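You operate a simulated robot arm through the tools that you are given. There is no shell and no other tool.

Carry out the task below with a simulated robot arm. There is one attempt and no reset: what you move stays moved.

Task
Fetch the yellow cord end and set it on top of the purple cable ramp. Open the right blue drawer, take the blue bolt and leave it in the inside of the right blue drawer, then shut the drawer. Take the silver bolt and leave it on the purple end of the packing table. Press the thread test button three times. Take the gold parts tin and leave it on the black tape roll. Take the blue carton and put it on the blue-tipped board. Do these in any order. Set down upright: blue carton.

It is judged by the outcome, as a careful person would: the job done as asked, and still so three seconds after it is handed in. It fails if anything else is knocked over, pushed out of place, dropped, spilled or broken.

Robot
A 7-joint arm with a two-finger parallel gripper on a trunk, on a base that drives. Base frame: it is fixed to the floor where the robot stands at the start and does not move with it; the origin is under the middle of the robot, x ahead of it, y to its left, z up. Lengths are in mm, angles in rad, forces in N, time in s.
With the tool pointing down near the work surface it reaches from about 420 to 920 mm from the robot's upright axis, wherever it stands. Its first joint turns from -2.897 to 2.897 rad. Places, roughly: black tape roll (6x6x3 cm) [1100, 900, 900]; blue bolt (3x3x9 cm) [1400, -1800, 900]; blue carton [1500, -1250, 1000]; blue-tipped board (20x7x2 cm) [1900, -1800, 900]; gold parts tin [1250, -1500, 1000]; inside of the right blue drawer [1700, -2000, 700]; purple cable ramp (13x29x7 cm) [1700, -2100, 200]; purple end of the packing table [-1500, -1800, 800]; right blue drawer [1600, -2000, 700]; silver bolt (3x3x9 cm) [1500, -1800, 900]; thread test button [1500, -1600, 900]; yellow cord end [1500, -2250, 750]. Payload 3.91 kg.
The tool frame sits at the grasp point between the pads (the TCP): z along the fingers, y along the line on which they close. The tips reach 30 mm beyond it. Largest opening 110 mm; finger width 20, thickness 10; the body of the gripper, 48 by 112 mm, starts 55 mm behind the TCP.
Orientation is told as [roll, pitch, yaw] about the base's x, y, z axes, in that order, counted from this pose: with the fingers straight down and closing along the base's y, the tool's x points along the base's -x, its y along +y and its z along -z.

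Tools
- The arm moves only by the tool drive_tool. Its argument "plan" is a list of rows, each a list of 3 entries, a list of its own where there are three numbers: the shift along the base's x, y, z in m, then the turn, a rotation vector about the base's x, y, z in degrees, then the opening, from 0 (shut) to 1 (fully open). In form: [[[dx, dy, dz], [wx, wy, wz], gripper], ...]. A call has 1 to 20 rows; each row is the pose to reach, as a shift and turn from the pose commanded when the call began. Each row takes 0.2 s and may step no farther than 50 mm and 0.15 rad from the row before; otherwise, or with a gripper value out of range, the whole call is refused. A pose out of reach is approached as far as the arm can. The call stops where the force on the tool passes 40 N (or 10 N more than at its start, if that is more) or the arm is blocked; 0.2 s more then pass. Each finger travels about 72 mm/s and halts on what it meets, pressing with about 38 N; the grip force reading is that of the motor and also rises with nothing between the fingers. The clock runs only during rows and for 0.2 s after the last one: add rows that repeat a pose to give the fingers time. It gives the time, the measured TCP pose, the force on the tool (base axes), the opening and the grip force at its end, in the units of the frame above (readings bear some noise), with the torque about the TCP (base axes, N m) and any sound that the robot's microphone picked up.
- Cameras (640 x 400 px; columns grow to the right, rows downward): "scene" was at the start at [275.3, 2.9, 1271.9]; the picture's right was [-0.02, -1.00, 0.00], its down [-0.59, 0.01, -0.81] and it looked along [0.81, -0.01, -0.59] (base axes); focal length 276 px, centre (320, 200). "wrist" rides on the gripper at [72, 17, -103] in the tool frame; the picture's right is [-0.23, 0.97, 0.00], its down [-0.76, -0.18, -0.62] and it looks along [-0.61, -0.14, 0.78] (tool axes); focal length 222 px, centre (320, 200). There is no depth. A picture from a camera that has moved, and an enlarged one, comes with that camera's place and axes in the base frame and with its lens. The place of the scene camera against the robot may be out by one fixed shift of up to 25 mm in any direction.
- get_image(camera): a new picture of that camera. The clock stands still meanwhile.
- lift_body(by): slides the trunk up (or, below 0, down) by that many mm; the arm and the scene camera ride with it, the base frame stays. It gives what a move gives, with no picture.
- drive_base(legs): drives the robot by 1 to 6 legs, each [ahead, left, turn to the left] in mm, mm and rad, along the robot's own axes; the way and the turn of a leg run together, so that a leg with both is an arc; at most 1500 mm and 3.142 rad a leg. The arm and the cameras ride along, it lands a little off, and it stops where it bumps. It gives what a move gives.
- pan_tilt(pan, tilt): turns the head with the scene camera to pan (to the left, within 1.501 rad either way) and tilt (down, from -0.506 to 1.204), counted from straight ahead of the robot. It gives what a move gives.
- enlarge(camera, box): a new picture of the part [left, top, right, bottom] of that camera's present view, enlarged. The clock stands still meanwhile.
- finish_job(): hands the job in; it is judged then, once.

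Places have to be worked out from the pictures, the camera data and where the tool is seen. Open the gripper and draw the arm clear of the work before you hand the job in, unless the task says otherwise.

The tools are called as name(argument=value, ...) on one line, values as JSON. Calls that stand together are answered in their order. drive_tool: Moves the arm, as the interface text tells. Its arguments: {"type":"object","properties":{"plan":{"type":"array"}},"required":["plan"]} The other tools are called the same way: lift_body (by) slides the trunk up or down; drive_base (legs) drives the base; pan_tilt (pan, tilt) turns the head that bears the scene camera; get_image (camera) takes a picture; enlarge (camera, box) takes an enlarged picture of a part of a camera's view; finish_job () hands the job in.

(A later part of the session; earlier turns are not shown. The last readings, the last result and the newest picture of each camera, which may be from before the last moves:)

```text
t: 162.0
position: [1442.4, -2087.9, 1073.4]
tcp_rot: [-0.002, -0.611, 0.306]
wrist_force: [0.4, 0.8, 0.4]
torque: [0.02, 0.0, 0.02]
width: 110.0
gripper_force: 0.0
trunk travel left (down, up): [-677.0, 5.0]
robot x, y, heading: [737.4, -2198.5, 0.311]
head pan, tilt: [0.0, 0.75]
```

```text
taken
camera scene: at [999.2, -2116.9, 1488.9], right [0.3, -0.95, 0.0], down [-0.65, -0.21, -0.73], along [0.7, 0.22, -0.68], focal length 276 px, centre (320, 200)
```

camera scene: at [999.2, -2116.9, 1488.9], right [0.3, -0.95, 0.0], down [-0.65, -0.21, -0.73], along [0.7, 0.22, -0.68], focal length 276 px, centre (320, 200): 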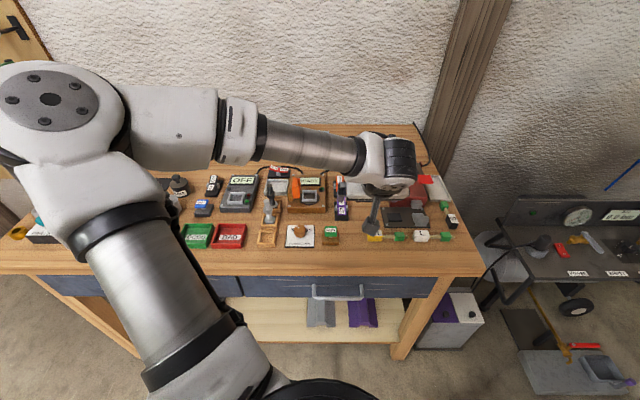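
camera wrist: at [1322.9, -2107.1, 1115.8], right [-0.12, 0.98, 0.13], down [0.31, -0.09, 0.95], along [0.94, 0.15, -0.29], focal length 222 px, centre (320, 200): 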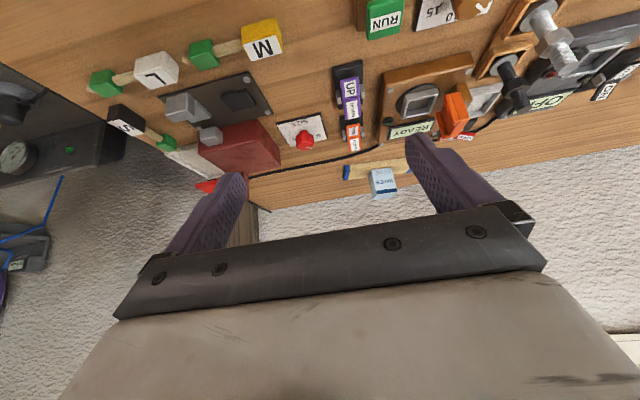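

M sits near (1514,-2112), its cord running along (0.26,-0.97). I turn the tilted tool by -92.7° about the vertical so it points along the cord, hovering above it.

drive_tool(plan=[[[0.005, 0.002, 0], [0, 0, -7.73], 1], [[0.01, 0.004, 0], [0, 0, -15.45], 1], [[0.015, 0.006, 0], [0, 0, -23.2], 1], [[0.02, 0.008, 0], [0, 0, -30.9], 1], [[0.025, 0.01, 0], [0, 0, -38.6], 1], [[0.03, 0.012, 0], [0, 0, -46.35], 1], [[0.035, 0.014, -0.01], [0, 0, -54.1], 1], [[0.04, 0.016, -0.02], [0, 0, -61.8], 1], [[0.045, 0.018, -0.035], [0, 0, -69.5], 1], [[0.05, 0.02, -0.05], [0, 0, -77.25], 1], [[0.055, 0.022, -0.065], [0, 0, -85], 1], [[0.06, 0.024, -0.073], [0, 0, -92.7], 1], [[0.06, 0.024, -0.073], [0, 0, -92.7], 1]])

get_image(camera="wrist")

get_image(camera="scene")

```text
t: 164.8
position: [1510.3, -2085.8, 1008.9]
tcp_rot: [0.123, -0.833, -0.736]
wrist_force: [0.2, -0.1, -0.2]
torque: [0.02, -0.01, -0.03]
width: 110.0
gripper_force: 0.2
out of reach, approached as far as the arm can: row 7, 8, 9, 10, 11, 12, 13
trunk travel left (down, up): [-677.0, 5.0]
robot x, y, heading: [742.3, -2195.2, 0.307]
head pan, tilt: [0.0, 0.75]
```

```text
taken
camera wrist: at [1418.1, -1998.1, 1026.3], right [0.7, 0.67, 0.25], down [-0.12, -0.23, 0.96], along [0.71, -0.7, -0.08], focal length 222 px, centre (320, 200)
```

wrist: 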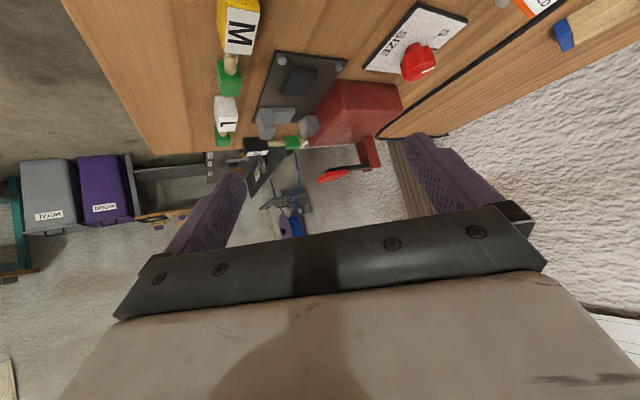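

```text
taken
camera scene: at [999.5, -2117.9, 1488.9], right [0.3, -0.95, 0.0], down [-0.65, -0.21, -0.73], along [0.7, 0.22, -0.68], focal length 276 px, centre (320, 200)
```

scene: 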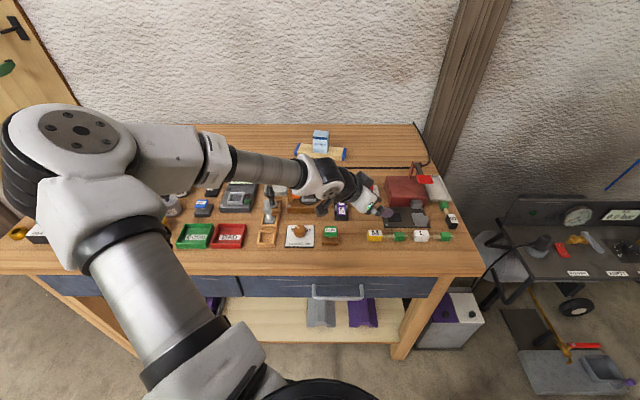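

The wrist hits a joint limit at that turn from here. I turn back to the forward tilt; I'll then stand further left so the arm reaches toward the cord at an angle, which needs less wrist turn.

drive_tool(plan=[[[0, 0, 0.008], [0, 0, 7.7], 1], [[-0.005, -0.002, 0.023], [0, 0, 15.4], 1], [[-0.01, -0.004, 0.038], [0, 0, 23.1], 1], [[-0.015, -0.006, 0.053], [0, 0, 30.9], 1], [[-0.02, -0.008, 0.063], [0, 0, 38.6], 1], [[-0.025, -0.01, 0.073], [0, 0, 46.3], 1], [[-0.03, -0.012, 0.073], [0, 0, 54], 1], [[-0.035, -0.014, 0.073], [0, 0, 61.8], 1], [[-0.04, -0.016, 0.073], [0, 0, 69.5], 1], [[-0.045, -0.018, 0.073], [0, 0, 77.2], 1], [[-0.05, -0.02, 0.073], [0, 0, 85], 1], [[-0.06, -0.024, 0.073], [0, 0, 92.7], 1]])

```text
t: 167.4
position: [1446.5, -2109.5, 1084.4]
tcp_rot: [0.121, -0.837, 0.884]
wrist_force: [0.1, 0.1, 0.4]
torque: [-0.01, -0.05, -0.01]
width: 109.8
gripper_force: 0.0
trunk travel left (down, up): [-677.0, 5.0]
robot x, y, heading: [741.0, -2199.7, 0.307]
head pan, tilt: [0.0, 0.75]
```

I undo the leftover yaw, pitch and roll errors step by step.

drive_tool(plan=[[[0, 0, 0], [0, 0, -6.7], 1], [[0, 0, 0], [0, 0, -13.4], 1], [[0, 0, 0], [0, 0, -20.1], 1], [[0, 0, 0], [0, 0, -26.8], 1], [[0, 0, 0], [0, 0, -33.5], 1]])

drive_tool(plan=[[[0, 0, 0], [-1.9, 6.2, 0], 1], [[0, 0, 0], [-3.83, 12.37, 0], 1]])

drive_tool(plan=[[[0, 0, 0], [-5.42, -1.68, -3.98], 1], [[0, 0, 0], [-5.42, -1.68, -3.98], 1]])

```text
t: 168.6
position: [1447.0, -2110.0, 1083.3]
tcp_rot: [0.123, -0.835, 0.298]
wrist_force: [0.8, -0.4, 0.0]
torque: [-0.01, -0.03, -0.01]
width: 109.9
gripper_force: 0.0
trunk travel left (down, up): [-677.0, 5.0]
robot x, y, heading: [739.0, -2193.7, 0.309]
head pan, tilt: [0.0, 0.75]
```

```text
t: 169.2
position: [1447.3, -2108.5, 1084.0]
tcp_rot: [0.12, -0.607, 0.298]
wrist_force: [0.0, -1.6, -0.4]
torque: [0.02, 0.0, -0.02]
width: 110.2
gripper_force: 0.1
trunk travel left (down, up): [-677.0, 5.0]
robot x, y, heading: [738.9, -2196.9, 0.309]
head pan, tilt: [0.0, 0.75]
```

```text
t: 169.8
position: [1447.5, -2110.2, 1084.0]
tcp_rot: [-0.001, -0.608, 0.298]
wrist_force: [0.1, -0.7, 0.5]
torque: [0.01, -0.01, -0.01]
width: 109.9
gripper_force: 0.2
trunk travel left (down, up): [-677.0, 5.0]
robot x, y, heading: [737.5, -2202.1, 0.307]
head pan, tilt: [0.0, 0.75]
```

Tool orientation is clean again. I drive to a place further left and close to the bench, then turn the base right so the arm reaches diagonally toward the cord.

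drive_base(legs=[[0, 460, 0], [280, 0, 0]])

drive_base(legs=[[0, 0, -0.94]])

pan_tilt(pan=0.0, tilt=0.75)

get_image(camera="scene")

get_image(camera="wrist")

```text
t: 175.4
position: [1570.5, -1574.5, 1084.8]
tcp_rot: [0.004, -0.607, 0.309]
wrist_force: [-0.2, -0.3, 0.3]
torque: [0.03, 0.03, 0.03]
width: 110.1
gripper_force: 0.1
trunk travel left (down, up): [-677.0, 5.0]
robot x, y, heading: [861.3, -1672.3, 0.318]
head pan, tilt: [0.0, 0.75]
```

```text
t: 178.3
position: [1355.6, -2188.2, 1083.5]
tcp_rot: [0.002, -0.609, -0.633]
wrist_force: [0.1, 0.0, -0.7]
torque: [-0.03, 0.03, 0.01]
width: 110.0
gripper_force: 0.1
trunk travel left (down, up): [-677.0, 5.0]
robot x, y, heading: [858.7, -1670.6, -0.626]
head pan, tilt: [0.0, 0.75]
```

```text
t: 178.9
position: [1355.8, -2186.4, 1084.9]
tcp_rot: [0.001, -0.61, -0.632]
wrist_force: [-0.2, 0.7, -0.5]
torque: [-0.01, 0.0, 0.03]
width: 109.7
gripper_force: 0.0
trunk travel left (down, up): [-677.0, 5.0]
robot x, y, heading: [861.1, -1671.2, -0.627]
head pan, tilt: [0.0, 0.75]
```

```text
taken
camera scene: at [1085.2, -1815.2, 1489.0], right [-0.59, -0.81, 0.0], down [-0.55, 0.4, -0.73], along [0.59, -0.43, -0.68], focal length 276 px, centre (320, 200)
```

scene: 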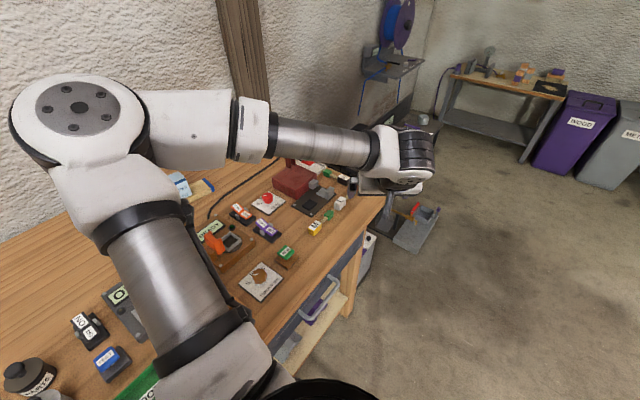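

```text
taken
camera wrist: at [1269.2, -2103.3, 1128.5], right [0.73, 0.67, 0.13], down [0.11, -0.3, 0.95], along [0.68, -0.67, -0.29], focal length 222 px, centre (320, 200)
```

wrist: 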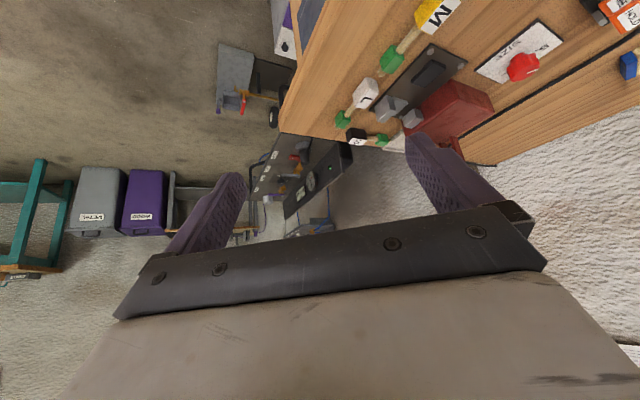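

M is in view at the top of the wrist image. I move over it, turning the remaining -39°, and check.

drive_tool(plan=[[[0.025, 0.019, 0], [0, 0, -6.5], 1], [[0.05, 0.038, -0.01], [0, 0, -13], 1], [[0.075, 0.057, -0.02], [0, 0, -19.5], 1], [[0.1, 0.076, -0.035], [0, 0, -26], 1], [[0.125, 0.095, -0.05], [0, 0, -32.5], 1], [[0.148, 0.113, -0.07], [0, 0, -39], 1], [[0.148, 0.113, -0.075], [0, 0, -39], 1]])

get_image(camera="wrist")

get_image(camera="scene")

```text
t: 180.5
position: [1495.3, -2080.4, 1021.3]
tcp_rot: [-0.001, -0.611, -1.276]
wrist_force: [-0.5, -0.2, 0.0]
torque: [0.0, 0.02, -0.03]
width: 109.7
gripper_force: 0.0
out of reach, approached as far as the arm can: row 6, 7
trunk travel left (down, up): [-677.0, 5.0]
robot x, y, heading: [858.5, -1670.9, -0.626]
head pan, tilt: [0.0, 0.75]
```

```text
taken
camera wrist: at [1476.5, -1961.7, 1065.2], right [0.99, 0.1, 0.13], down [-0.09, -0.31, 0.95], along [0.14, -0.95, -0.29], focal length 222 px, centre (320, 200)
```

wrist: 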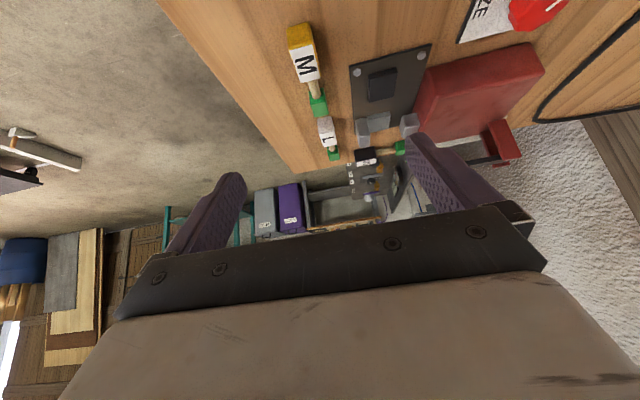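

```text
taken
camera scene: at [1085.2, -1815.1, 1489.0], right [-0.59, -0.81, 0.0], down [-0.55, 0.4, -0.73], along [0.59, -0.43, -0.68], focal length 276 px, centre (320, 200)
```

scene: 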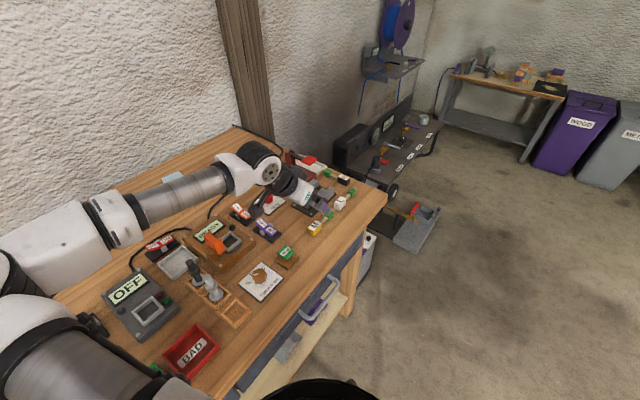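

The pose is right (tilt 35°, pointing along the cord) but at the edge of the arm's range. I shift the base ~100 mm to its left for some slack, then re-centre over M.

drive_base(legs=[[-16, 99, 0]])

drive_tool(plan=[[[-0.008, -0.022, 0], [0, 0, -0.5], 1], [[-0.016, -0.044, 0], [0, 0, -1], 1], [[-0.024, -0.066, 0], [0, 0, -1.5], 1], [[-0.03, -0.085, 0], [0, 0, -2], 1]])

get_image(camera="wrist")

```text
t: 181.9
position: [1540.6, -1990.9, 1020.9]
tcp_rot: [-0.001, -0.609, -1.275]
wrist_force: [-0.6, 0.3, -0.3]
torque: [0.01, 0.0, 0.04]
width: 110.1
gripper_force: 0.1
trunk travel left (down, up): [-677.0, 5.0]
robot x, y, heading: [907.4, -1580.7, -0.626]
head pan, tilt: [0.0, 0.75]
```

```text
t: 182.9
position: [1511.8, -2074.9, 1019.5]
tcp_rot: [0.003, -0.607, -1.311]
wrist_force: [0.1, 0.0, 0.0]
torque: [0.0, 0.01, 0.01]
width: 109.9
gripper_force: 0.0
trunk travel left (down, up): [-677.0, 5.0]
robot x, y, heading: [903.8, -1580.3, -0.628]
head pan, tilt: [0.0, 0.75]
```

```text
taken
camera wrist: at [1495.7, -1955.8, 1063.4], right [0.99, 0.07, 0.13], down [-0.1, -0.31, 0.95], along [0.11, -0.95, -0.3], focal length 222 px, centre (320, 200)
```

wrist: 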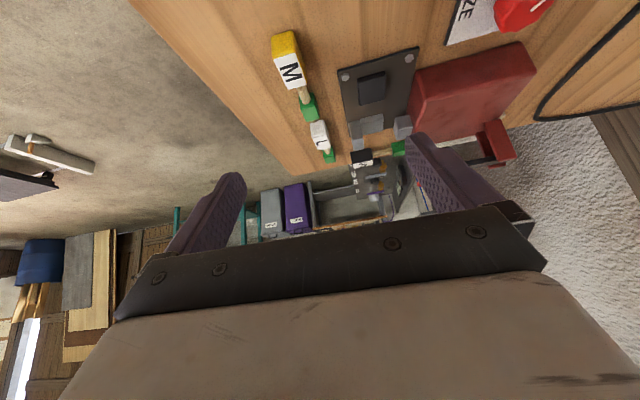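

The pose is fully reached now. M's centre computes to about (1502,-2119); I move to a hover point 80 mm back along the tool axis with narrower opening and look again.

drive_tool(plan=[[[-0.01, 0.005, -0.025], [0, 0, 1], 0.5], [[-0.02, 0.01, -0.05], [0, 0, 1.5], 0.5], [[-0.026, 0.014, -0.072], [0, 0, 1.5], 0.5], [[-0.026, 0.014, -0.072], [0, 0, 1.5], 0.5]])

get_image(camera="wrist")

pan_tilt(pan=0.1, tilt=0.7)

enlarge(camera="scene", box=[260, 140, 460, 265])

```text
t: 183.9
position: [1485.2, -2060.6, 948.6]
tcp_rot: [-0.001, -0.609, -1.284]
wrist_force: [-1.3, 0.2, 0.8]
torque: [0.0, -0.04, 0.01]
width: 55.0
gripper_force: 0.1
trunk travel left (down, up): [-677.0, 5.0]
robot x, y, heading: [906.0, -1583.8, -0.625]
head pan, tilt: [0.0, 0.75]
```

```text
taken
camera wrist: at [1466.2, -1942.5, 992.4], right [0.99, 0.1, 0.13], down [-0.1, -0.31, 0.95], along [0.13, -0.95, -0.29], focal length 222 px, centre (320, 200)
```

wrist: 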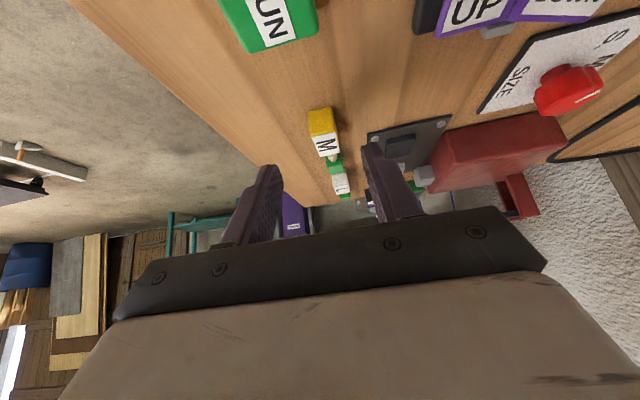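

```text
t: 184.6
position: [1485.6, -2060.9, 948.4]
tcp_rot: [0.0, -0.608, -1.285]
wrist_force: [0.1, -0.7, 0.5]
torque: [-0.01, -0.03, 0.02]
width: 55.0
gripper_force: 0.1
trunk travel left (down, up): [-677.0, 5.0]
robot x, y, heading: [904.6, -1583.6, -0.625]
head pan, tilt: [0.099, 0.7]
```

```text
3.20 times, centred on (360, 202) of scene
camera zoom: at [1136.0, -1719.6, 1493.2], right [-0.5, -0.87, 0.0], down [-0.56, 0.32, -0.76], along [0.66, -0.38, -0.64], focal length 883 px, centre (192, 192)
```

zoom: 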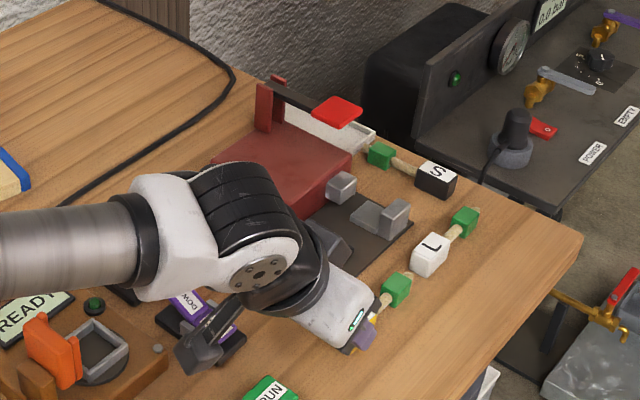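

M is lined up on the tool axis. I advance 68 mm along the axis and look again.

drive_tool(plan=[[[0.0048, -0.0164, -0.0246], [0, 0, 0], 0.5], [[0.008, -0.0274, -0.041], [0, 0, 0], 0.5], [[0.0109, -0.0372, -0.0558], [0, 0, 0], 0.5]])

get_image(camera="wrist")

enlarge(camera="scene", box=[260, 160, 420, 260])

```text
t: 185.4
position: [1496.3, -2097.7, 893.6]
tcp_rot: [-0.001, -0.607, -1.284]
wrist_force: [0.1, -0.1, -1.0]
torque: [-0.01, 0.0, 0.05]
width: 55.1
gripper_force: 0.1
trunk travel left (down, up): [-677.0, 5.0]
robot x, y, heading: [906.0, -1584.2, -0.623]
head pan, tilt: [0.099, 0.7]
```

```text
taken
camera wrist: at [1477.2, -1980.4, 937.3], right [0.99, 0.1, 0.13], down [-0.09, -0.31, 0.95], along [0.13, -0.95, -0.3], focal length 222 px, centre (320, 200)
```

wrist: 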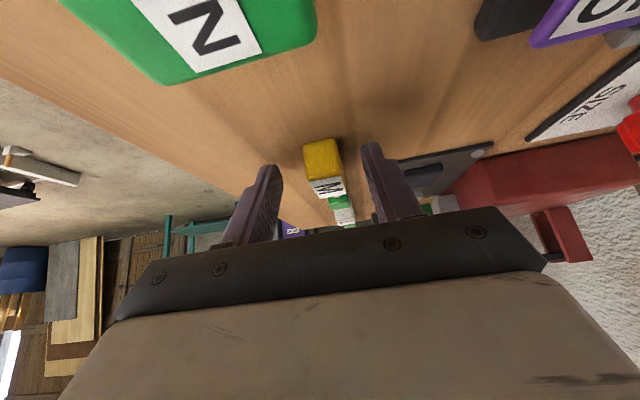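

```text
4.00 times, centred on (340, 210) of scene
camera zoom: at [1136.3, -1720.0, 1493.2], right [-0.5, -0.87, 0.0], down [-0.56, 0.32, -0.76], along [0.66, -0.38, -0.64], focal length 1104 px, centre (240, 160)
```

zoom: 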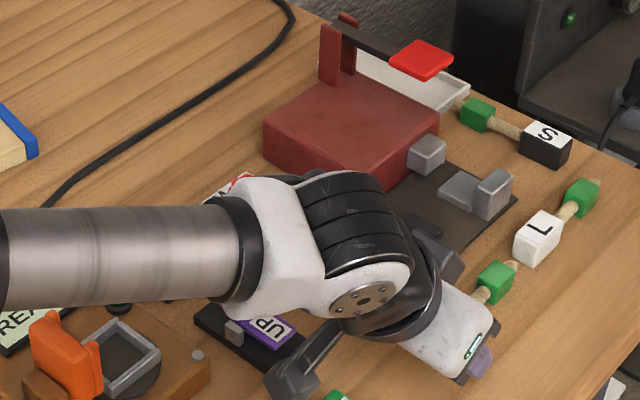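

The fingertips are level with the near face of the yellow block. I go 21 mm further along the cord and 11 mm down, watching for contact.

drive_tool(plan=[[[0.003, -0.01, -0.004], [0, 0, 0], 0.5], [[0.006, -0.02, -0.006], [0, 0, 0], 0.5], [[0.006, -0.021, -0.008], [0, 0, 0], 0.5], [[0.006, -0.021, -0.01], [0, 0, 0], 0.5], [[0.006, -0.021, -0.011], [0, 0, 0], 0.5]])

get_image(camera="wrist")

```text
t: 186.4
position: [1501.3, -2119.1, 890.7]
tcp_rot: [0.004, -0.618, -1.285]
wrist_force: [-5.0, 13.9, 21.1]
torque: [0.09, 0.72, -0.36]
width: 55.4
gripper_force: 0.2
trunk travel left (down, up): [-677.0, 5.0]
robot x, y, heading: [905.4, -1579.7, -0.622]
head pan, tilt: [0.099, 0.7]
stopped in row 5: the force on the tool passed its limit at 42 N (the readings are from after the stop); the commanded pose is now the measured one
```

```text
taken
camera wrist: at [1482.8, -1999.1, 933.3], right [0.99, 0.1, 0.13], down [-0.1, -0.3, 0.95], along [0.13, -0.95, -0.29], focal length 222 px, centre (320, 200)
```

wrist: 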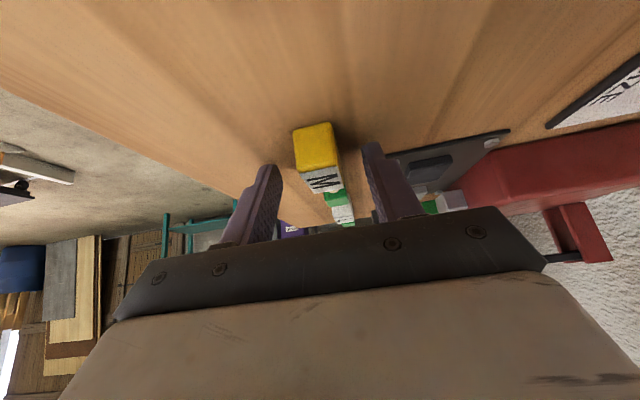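

The left fingertip has met the bench surface (torque pattern fits), so the bench top is z≈859. I lift 2.5 mm, draw back 12 mm to centre the pads on the block, and close.

drive_tool(plan=[[[0, 0, 0.003], [0, 0, 0], 0.5], [[-0.0034, 0.0115, 0.003], [0, 0, 0], 0.5], [[-0.0034, 0.0115, 0.003], [0, 0, 0], 0.5]])

get_image(camera="wrist")

```text
t: 187.2
position: [1497.6, -2108.4, 890.3]
tcp_rot: [0.002, -0.614, -1.284]
wrist_force: [3.1, -7.7, 10.3]
torque: [-0.37, 0.18, 0.21]
width: 54.9
gripper_force: 0.1
trunk travel left (down, up): [-677.0, 5.0]
robot x, y, heading: [908.6, -1581.7, -0.622]
head pan, tilt: [0.099, 0.7]
```

```text
taken
camera wrist: at [1479.5, -1989.8, 933.7], right [0.99, 0.1, 0.13], down [-0.1, -0.3, 0.95], along [0.13, -0.95, -0.29], focal length 222 px, centre (320, 200)
```

wrist: 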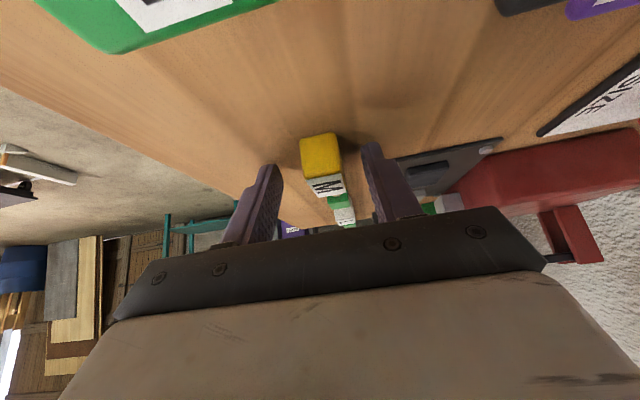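

Still some contact force; I raise 4 mm more to be clear of the surface.

drive_tool(plan=[[[0, 0, 0.002], [0, 0, 0], 0.5], [[0, 0, 0.004], [0, 0, 0], 0.5], [[0, 0, 0.004], [0, 0, 0], 0.5]])

```text
t: 188.0
position: [1497.9, -2107.9, 892.9]
tcp_rot: [0.002, -0.613, -1.284]
wrist_force: [0.1, 0.5, 0.8]
torque: [0.01, -0.03, 0.02]
width: 55.1
gripper_force: 0.1
trunk travel left (down, up): [-677.0, 5.0]
robot x, y, heading: [906.6, -1584.1, -0.628]
head pan, tilt: [0.099, 0.7]
```

Free now. I close on the yellow block.

drive_tool(plan=[[[0, 0, 0], [0, 0, 0], 0.3], [[0, 0, 0], [0, 0, 0], 0.1], [[0, 0, 0], [0, 0, 0], 0.05], [[0, 0, 0], [0, 0, 0], 0.05]])

get_image(camera="wrist")

```text
t: 189.0
position: [1498.5, -2107.9, 894.4]
tcp_rot: [0.004, -0.613, -1.285]
wrist_force: [0.1, 0.7, 0.0]
torque: [0.01, 0.01, 0.01]
width: 21.0
gripper_force: 38.4
trunk travel left (down, up): [-677.0, 5.0]
robot x, y, heading: [906.9, -1578.7, -0.625]
head pan, tilt: [0.099, 0.7]
```

```text
taken
camera wrist: at [1479.4, -1989.5, 937.2], right [0.99, 0.1, 0.13], down [-0.1, -0.3, 0.95], along [0.13, -0.95, -0.29], focal length 222 px, centre (320, 200)
```

wrist: 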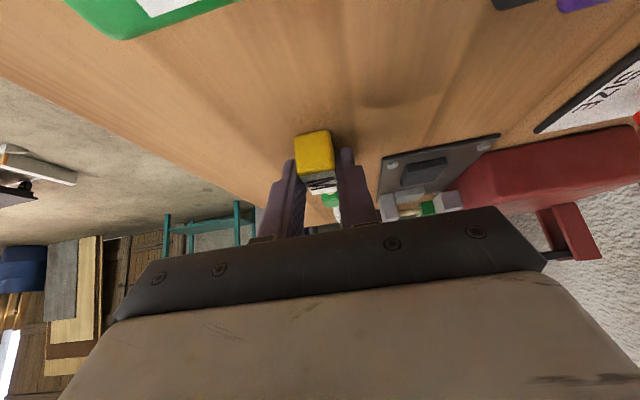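

Gripped at 21 mm width. I lift it and check it holds.

drive_tool(plan=[[[0, 0, 0.01], [0, 0, 0], 0.05], [[0, 0, 0.03], [0, 0, 0], 0.05], [[0, 0, 0.07], [0, 0, 0], 0.05], [[0, 0, 0.11], [0, 0, 0], 0.05], [[0, 0, 0.15], [0, 0, 0], 0.05], [[0, 0, 0.18], [0, 0, 0], 0.05]])

get_image(camera="wrist")

enlarge(camera="scene", box=[240, 100, 440, 225])

```text
t: 190.4
position: [1498.2, -2105.9, 1074.3]
tcp_rot: [0.003, -0.614, -1.284]
wrist_force: [0.7, -0.7, 0.7]
torque: [0.03, 0.03, -0.01]
width: 21.1
gripper_force: 37.5
trunk travel left (down, up): [-677.0, 5.0]
robot x, y, heading: [905.1, -1586.9, -0.623]
head pan, tilt: [0.099, 0.7]
```

```text
taken
camera wrist: at [1480.0, -1987.4, 1119.3], right [0.99, 0.1, 0.13], down [-0.1, -0.3, 0.95], along [0.13, -0.95, -0.29], focal length 222 px, centre (320, 200)
```

wrist: 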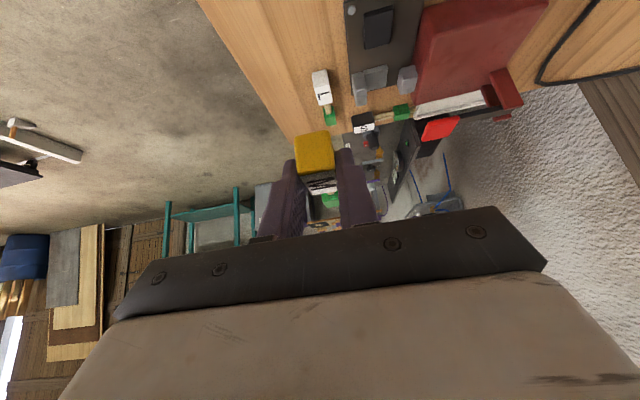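

```text
3.20 times, centred on (340, 162) of scene
camera zoom: at [1136.0, -1719.1, 1493.2], right [-0.5, -0.87, 0.0], down [-0.56, 0.32, -0.77], along [0.66, -0.38, -0.64], focal length 883 px, centre (256, 320)
```

zoom: 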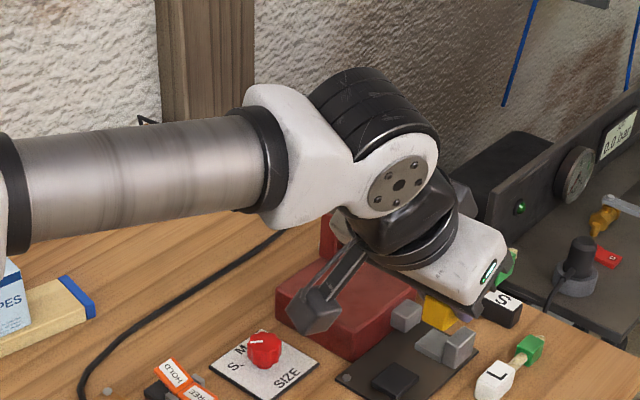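

The cord end is firmly held, hanging straight out ahead. I swing the tool back toward straight ahead of the robot, then drive away from the bench and round to face the ramp.

drive_tool(plan=[[[-0.002, 0.017, 0], [0, 0, 6.3], 0.05], [[-0.005, 0.035, 0], [0, 0, 12.6], 0.05], [[-0.007, 0.052, 0], [0, 0, 18.9], 0.05], [[-0.009, 0.07, 0], [0, 0, 25.2], 0.05], [[-0.012, 0.088, 0], [0, 0, 31.5], 0.05], [[-0.014, 0.105, 0], [0, 0, 37.8], 0.05]])

drive_base(legs=[[0, -500, 0], [0, 0, 0.907], [-150, -400, 0]])

get_image(camera="wrist")

get_image(camera="scene")

```text
t: 191.8
position: [1484.1, -2003.6, 1073.1]
tcp_rot: [0.002, -0.614, -0.624]
wrist_force: [0.1, 0.0, 0.0]
torque: [-0.01, 0.03, 0.03]
width: 21.1
gripper_force: 38.2
trunk travel left (down, up): [-677.0, 5.0]
robot x, y, heading: [908.3, -1580.4, -0.621]
head pan, tilt: [0.099, 0.7]
```

```text
t: 201.8
position: [1268.0, -2231.1, 1072.8]
tcp_rot: [0.002, -0.611, 0.262]
wrist_force: [-0.4, -0.2, -1.3]
torque: [0.01, 0.03, -0.03]
width: 21.1
gripper_force: 38.1
trunk travel left (down, up): [-677.0, 5.0]
robot x, y, heading: [576.7, -2408.5, 0.266]
head pan, tilt: [0.099, 0.7]
```

```text
taken
camera wrist: at [1146.9, -2245.1, 1116.5], right [-0.07, 0.99, 0.13], down [0.3, -0.1, 0.95], along [0.95, 0.11, -0.29], focal length 222 px, centre (320, 200)
```

wrist: 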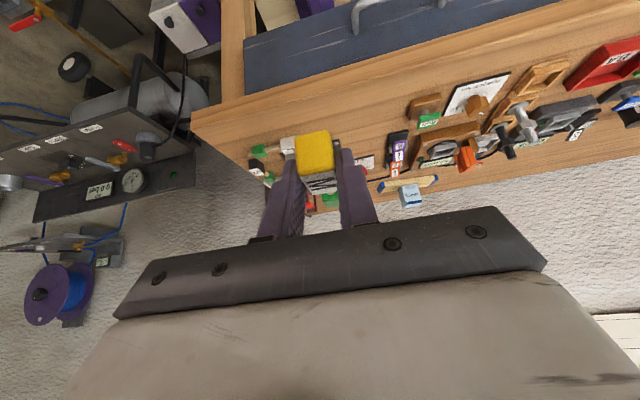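

```text
taken
camera scene: at [836.8, -2333.1, 1493.3], right [0.35, -0.94, 0.0], down [-0.6, -0.23, -0.77], along [0.72, 0.27, -0.64], focal length 276 px, centre (320, 200)
```

scene: 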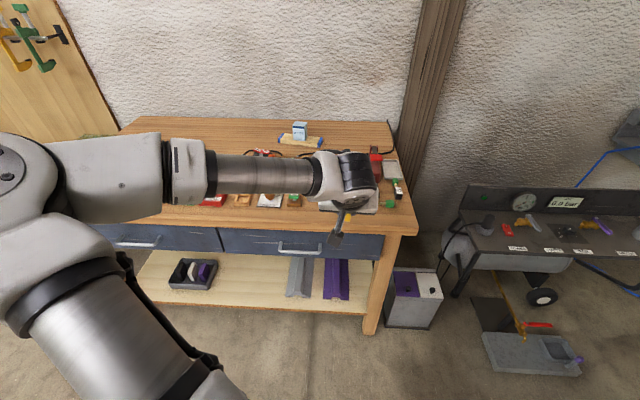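

The tool is in line with the ramp (s≈1076). I back off a bit more, then lower the trunk to shelf height.

drive_base(legs=[[-80, 0, 0.018]])

lift_body(by=-640)

get_image(camera="wrist")

get_image(camera="scene")

```text
t: 202.9
position: [1186.9, -2240.9, 1074.2]
tcp_rot: [0.002, -0.614, 0.277]
wrist_force: [-0.1, -0.1, 0.1]
torque: [0.02, 0.01, 0.0]
width: 21.0
gripper_force: 38.2
trunk travel left (down, up): [-677.0, 5.0]
robot x, y, heading: [499.6, -2429.2, 0.274]
head pan, tilt: [0.099, 0.7]
```

```text
refused: -640 is not a number from -400 to 400
```

```text
taken
camera wrist: at [1067.4, -2257.1, 1117.0], right [-0.09, 0.99, 0.13], down [0.3, -0.1, 0.95], along [0.95, 0.12, -0.29], focal length 222 px, centre (320, 200)
```

wrist: 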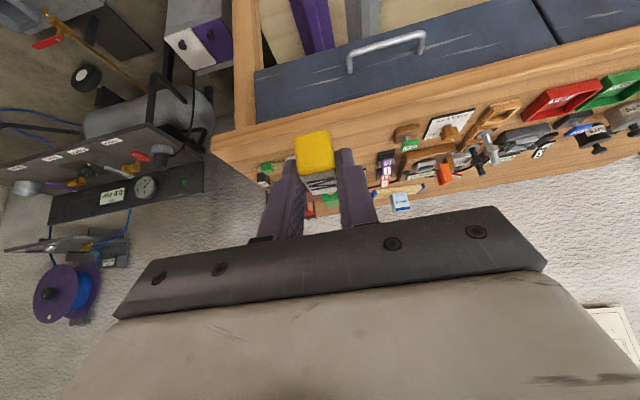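

```text
taken
camera scene: at [758.4, -2350.3, 1493.5], right [0.37, -0.93, 0.0], down [-0.6, -0.24, -0.77], along [0.71, 0.28, -0.64], focal length 276 px, centre (320, 200)
```

scene: 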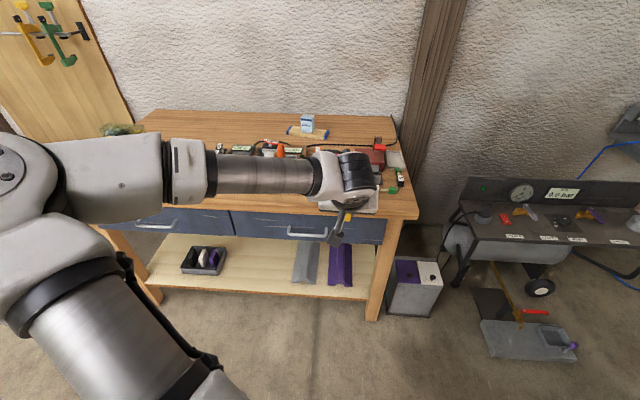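

The trunk moves at most 400 mm per call. I lower it in two steps.

lift_body(by=-400)

lift_body(by=-240)

get_image(camera="wrist")

get_image(camera="scene")

```text
t: 206.7
position: [1188.0, -2239.5, 672.3]
tcp_rot: [0.002, -0.612, 0.278]
wrist_force: [0.6, -0.5, -0.4]
torque: [-0.03, 0.0, 0.0]
width: 21.0
gripper_force: 38.4
trunk travel left (down, up): [-277.0, 405.0]
robot x, y, heading: [500.4, -2434.2, 0.277]
head pan, tilt: [0.099, 0.7]
```

```text
t: 209.4
position: [1186.1, -2241.6, 468.5]
tcp_rot: [0.004, -0.619, 0.276]
wrist_force: [0.9, 0.0, -0.1]
torque: [-0.01, 0.02, -0.01]
width: 21.1
gripper_force: 38.1
trunk travel left (down, up): [-67.0, 615.0]
robot x, y, heading: [500.2, -2431.5, 0.28]
head pan, tilt: [0.099, 0.7]
stopped: the arm was blocked; the commanded pose is now the measured one
```

```text
taken
camera wrist: at [1066.8, -2257.6, 511.8], right [-0.09, 0.99, 0.13], down [0.3, -0.1, 0.95], along [0.95, 0.12, -0.28], focal length 222 px, centre (320, 200)
```

wrist: 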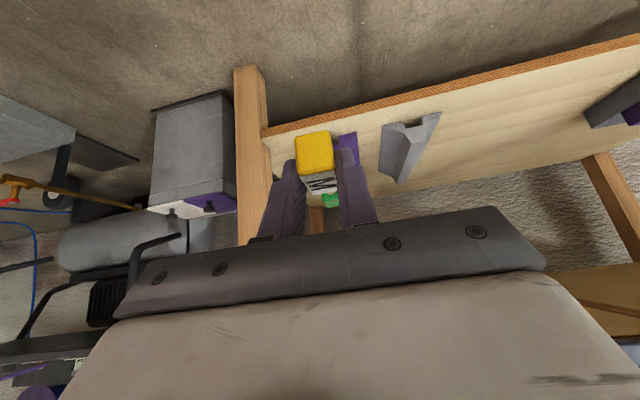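

```text
taken
camera scene: at [755.9, -2351.4, 886.3], right [0.37, -0.93, 0.0], down [-0.59, -0.24, -0.77], along [0.71, 0.28, -0.64], focal length 276 px, centre (320, 200)
```

scene: 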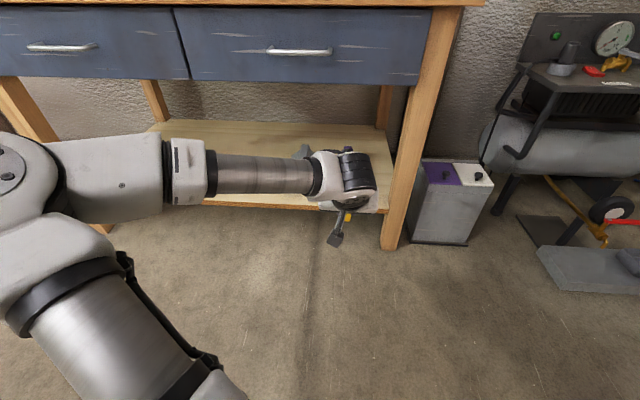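

Something on the arm met the robot's own lower body at the end of travel (no tool force). I raise the trunk 25 mm and lower the tool by the arm instead.

lift_body(by=25)

drive_tool(plan=[[[0, 0, -0.03], [0, 0, 0], 0.05], [[0, 0, -0.06], [0, 0, 0], 0.05], [[0, 0, -0.09], [0, 0, 0], 0.05]])

get_image(camera="wrist")

get_image(camera="scene")

```text
t: 210.1
position: [1188.2, -2241.0, 487.2]
tcp_rot: [0.005, -0.615, 0.274]
wrist_force: [0.0, -0.4, -0.4]
torque: [-0.03, 0.03, 0.01]
width: 20.9
gripper_force: 37.4
trunk travel left (down, up): [-92.0, 590.0]
robot x, y, heading: [498.0, -2429.9, 0.274]
head pan, tilt: [0.099, 0.7]
```

```text
t: 210.9
position: [1187.3, -2240.1, 398.1]
tcp_rot: [0.002, -0.613, 0.272]
wrist_force: [-0.3, 0.2, -0.1]
torque: [0.02, 0.02, 0.04]
width: 20.9
gripper_force: 37.9
trunk travel left (down, up): [-92.0, 590.0]
robot x, y, heading: [501.1, -2433.2, 0.277]
head pan, tilt: [0.099, 0.7]
```

```text
taken
camera wrist: at [1067.0, -2256.8, 441.8], right [-0.09, 0.99, 0.13], down [0.3, -0.1, 0.95], along [0.95, 0.12, -0.29], focal length 222 px, centre (320, 200)
```

wrist: 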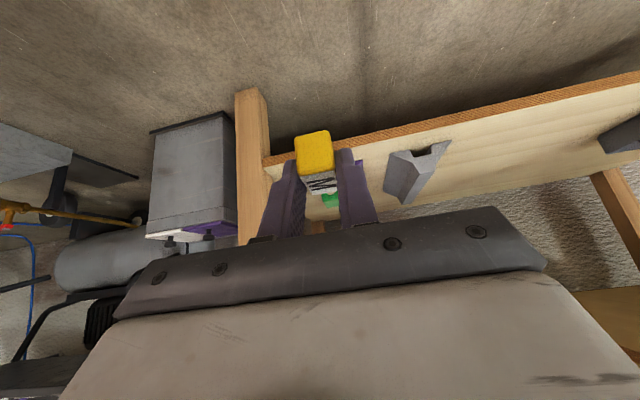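

```text
taken
camera scene: at [759.4, -2350.1, 908.6], right [0.37, -0.93, 0.0], down [-0.6, -0.24, -0.77], along [0.71, 0.28, -0.64], focal length 276 px, centre (320, 200)
```

scene: 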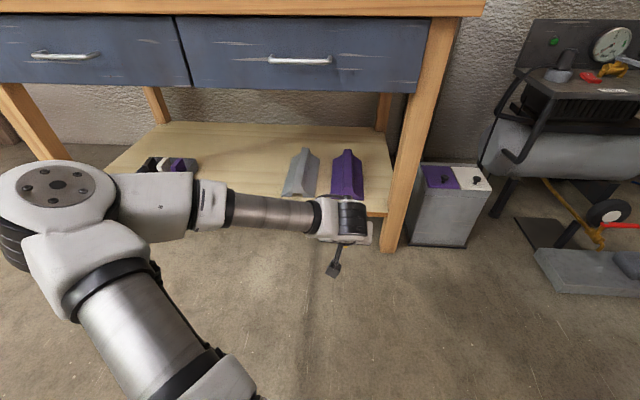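

The ramp is in view of the scene camera now. I enlarge to refine its position.

enlarge(camera="scene", box=[270, 130, 430, 230])

```text
4.00 times, centred on (350, 180) of scene
camera zoom: at [759.4, -2350.1, 908.6], right [0.37, -0.93, 0.0], down [-0.6, -0.24, -0.77], along [0.71, 0.28, -0.64], focal length 1104 px, centre (200, 280)
```

zoom: 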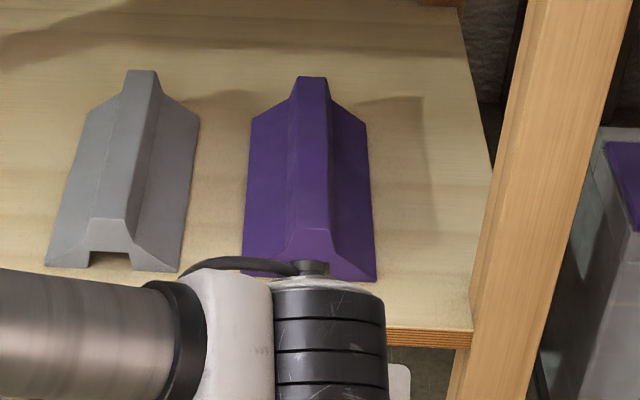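

Ramp top computes to z≈275, near end top centre about (1535,-2151). I drive forward 250 mm first, holding the cord above the ramp's height, and check.

drive_base(legs=[[250, -6, 0.008]])

get_image(camera="wrist")

get_image(camera="scene")

```text
t: 212.8
position: [1428.1, -2167.4, 398.2]
tcp_rot: [0.004, -0.614, 0.287]
wrist_force: [0.3, -0.5, -1.0]
torque: [0.03, 0.02, -0.01]
width: 21.3
gripper_force: 37.9
trunk travel left (down, up): [-92.0, 590.0]
robot x, y, heading: [744.0, -2364.1, 0.288]
head pan, tilt: [0.099, 0.7]
```

```text
taken
camera wrist: at [1308.8, -2185.1, 441.9], right [-0.1, 0.99, 0.13], down [0.3, -0.1, 0.95], along [0.95, 0.13, -0.29], focal length 222 px, centre (320, 200)
```

wrist: 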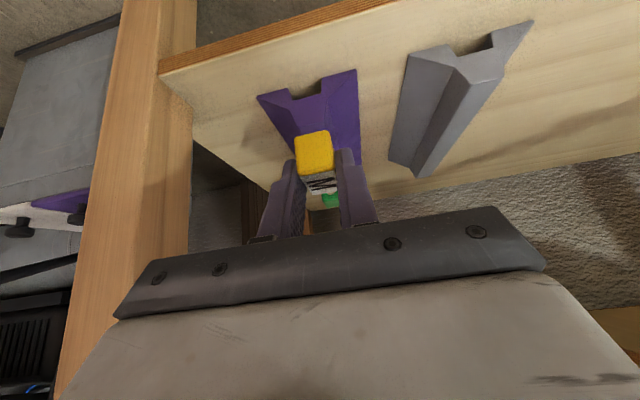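

```text
taken
camera scene: at [1002.4, -2282.3, 908.5], right [0.38, -0.93, 0.0], down [-0.6, -0.24, -0.76], along [0.71, 0.29, -0.64], focal length 276 px, centre (320, 200)
```

scene: 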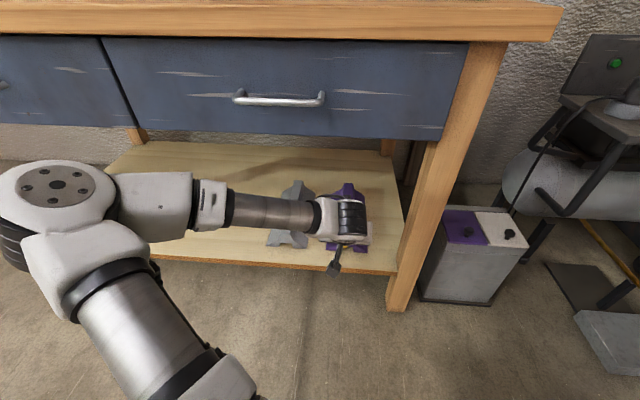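

The cord is ~15 mm left of the ramp's axis; I move the base 124 mm forward and 15 mm right to bring the block over the ramp top.

drive_base(legs=[[124, -15, 0.006]])

get_image(camera="wrist")

enlarge(camera="scene", box=[240, 150, 440, 275])

```text
t: 214.0
position: [1548.4, -2140.3, 398.7]
tcp_rot: [0.003, -0.613, 0.295]
wrist_force: [-0.2, 0.0, -0.7]
torque: [0.0, 0.04, 0.02]
width: 20.9
gripper_force: 37.7
trunk travel left (down, up): [-92.0, 590.0]
robot x, y, heading: [862.7, -2345.0, 0.297]
head pan, tilt: [0.099, 0.7]
```

```text
taken
camera wrist: at [1427.7, -2159.3, 441.9], right [-0.11, 0.99, 0.13], down [0.3, -0.1, 0.95], along [0.95, 0.14, -0.29], focal length 222 px, centre (320, 200)
```

wrist: 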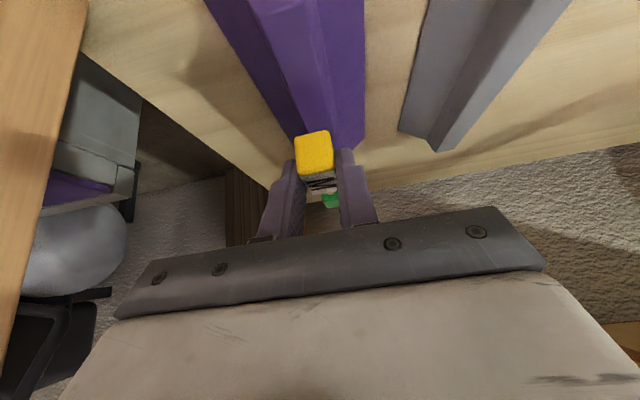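

```text
3.20 times, centred on (340, 212) of scene
camera zoom: at [1122.2, -2259.2, 908.5], right [0.39, -0.92, 0.0], down [-0.59, -0.25, -0.76], along [0.71, 0.3, -0.64], focal length 883 px, centre (256, 160)
```

zoom: 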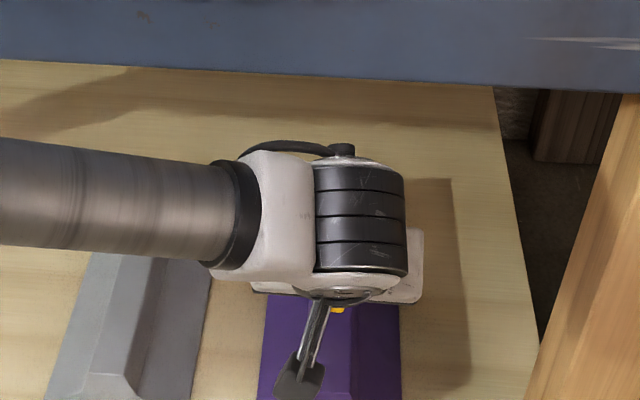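

I enlarge the wrist view to check the block against the ramp's flat top.

enlarge(camera="wrist", box=[190, 0, 430, 150])

```text
2.67 times, centred on (310, 75) of wrist
camera zoom: at [1427.7, -2159.3, 441.9], right [-0.11, 0.99, 0.13], down [0.3, -0.1, 0.95], along [0.95, 0.14, -0.29], focal length 592 px, centre (347, 533)
```

zoom: 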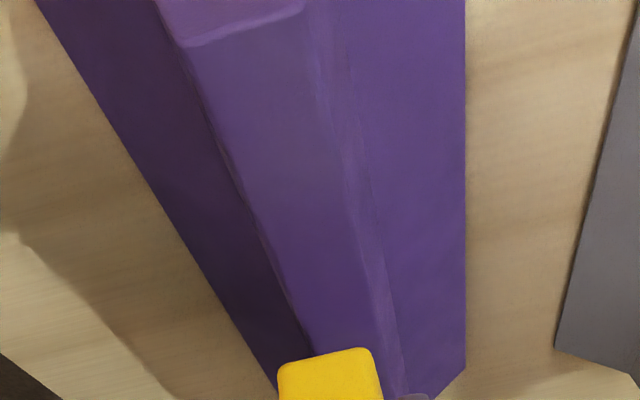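

The flat top is ~30 mm wide; the block is ~5 mm left of its centre line, ~40 mm in from the near end. I shift 5 mm right and descend to just above.

drive_tool(plan=[[[0.0014, -0.005, -0.02], [0, 0, -0.7], 0.05], [[0.0014, -0.005, -0.045], [0, 0, -0.7], 0.05], [[0.0014, -0.005, -0.065], [0, 0, -0.7], 0.05]])

enlarge(camera="wrist", box=[190, 60, 430, 210])

```text
t: 214.8
position: [1548.9, -2145.6, 332.3]
tcp_rot: [0.003, -0.614, 0.283]
wrist_force: [0.0, 0.2, -0.1]
torque: [0.0, 0.02, 0.01]
width: 20.9
gripper_force: 38.4
trunk travel left (down, up): [-92.0, 590.0]
robot x, y, heading: [859.0, -2349.7, 0.299]
head pan, tilt: [0.099, 0.7]
```

```text
2.67 times, centred on (310, 135) of wrist
camera zoom: at [1428.5, -2162.5, 376.1], right [-0.09, 0.99, 0.13], down [0.3, -0.1, 0.95], along [0.95, 0.13, -0.29], focal length 592 px, centre (347, 373)
```

zoom: 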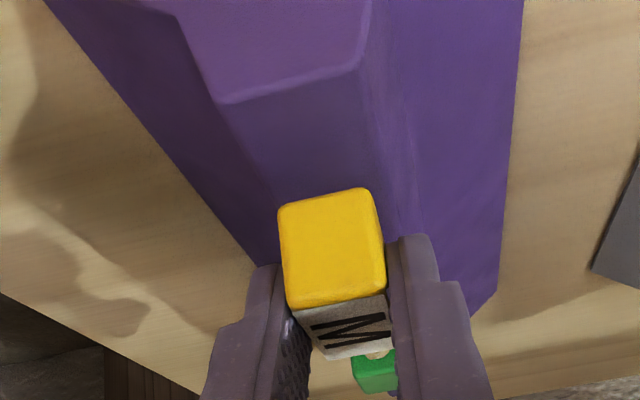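

The block is nicely over the flat top. I lower in 2 mm steps until contact.

drive_tool(plan=[[[0, 0, -0.003], [0, 0, 0], 0.05], [[0, 0, -0.006], [0, 0, 0], 0.05], [[0, 0, -0.009], [0, 0, 0], 0.05], [[0, 0, -0.012], [0, 0, 0], 0.05]])

```text
t: 215.8
position: [1549.9, -2145.8, 320.1]
tcp_rot: [0.004, -0.615, 0.283]
wrist_force: [0.2, -0.1, -0.8]
torque: [-0.03, 0.05, 0.05]
width: 21.1
gripper_force: 38.3
trunk travel left (down, up): [-92.0, 590.0]
robot x, y, heading: [863.3, -2346.2, 0.297]
head pan, tilt: [0.099, 0.7]
```

enlarge(camera="wrist", box=[190, 60, 430, 210])

drive_tool(plan=[[[0, 0, -0.002], [0, 0, 0], 0.05], [[0, 0, -0.004], [0, 0, 0], 0.05], [[0, 0, -0.006], [0, 0, 0], 0.05]])

```text
2.67 times, centred on (310, 135) of wrist
camera zoom: at [1428.7, -2162.8, 364.8], right [-0.09, 0.99, 0.13], down [0.3, -0.1, 0.95], along [0.95, 0.13, -0.29], focal length 592 px, centre (347, 373)
```

zoom: 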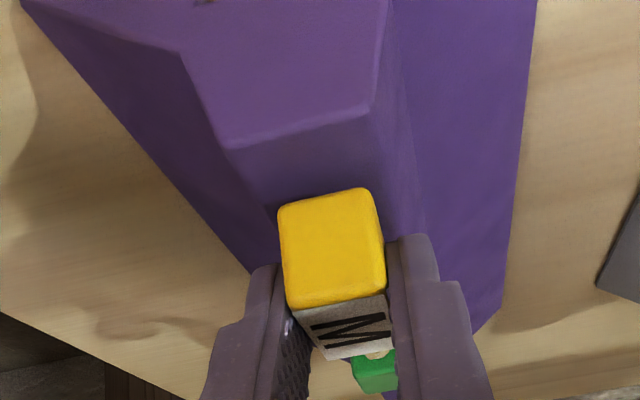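

```text
t: 216.6
position: [1548.9, -2145.2, 315.5]
tcp_rot: [0.003, -0.615, 0.284]
wrist_force: [-2.3, -0.4, 6.7]
torque: [-0.03, -0.12, 0.01]
width: 20.9
gripper_force: 37.9
trunk travel left (down, up): [-92.0, 590.0]
robot x, y, heading: [860.7, -2347.1, 0.296]
head pan, tilt: [0.099, 0.7]
```

Contact (≈7 N) with the block centred on the flat top. I open gently and check before withdrawing.

drive_tool(plan=[[[0, 0, 0.001], [0, 0, 0], 0.25], [[0, 0, 0.001], [0, 0, 0], 0.35], [[0, 0, 0.001], [0, 0, 0], 0.4], [[0, 0, 0.001], [0, 0, 0], 0.4]])

enlarge(camera="wrist", box=[190, 60, 430, 210])

```text
t: 217.6
position: [1547.9, -2145.5, 315.7]
tcp_rot: [0.004, -0.614, 0.283]
wrist_force: [-0.5, 0.1, -0.8]
torque: [0.01, -0.01, 0.01]
width: 44.1
gripper_force: 0.1
trunk travel left (down, up): [-92.0, 590.0]
robot x, y, heading: [861.2, -2350.9, 0.299]
head pan, tilt: [0.099, 0.7]
```

```text
2.67 times, centred on (310, 135) of wrist
camera zoom: at [1428.8, -2163.2, 359.6], right [-0.1, 0.99, 0.13], down [0.3, -0.1, 0.95], along [0.95, 0.13, -0.29], focal length 592 px, centre (347, 373)
```

zoom: 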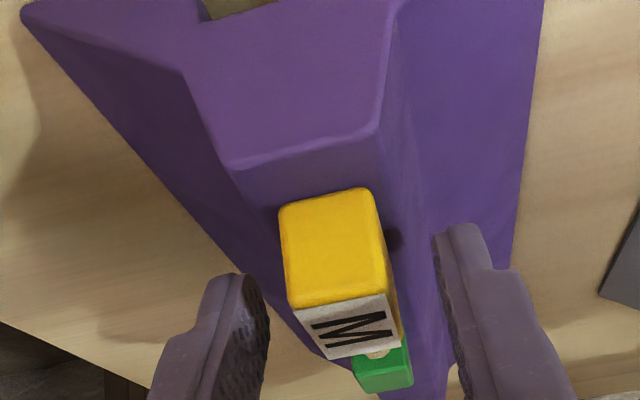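

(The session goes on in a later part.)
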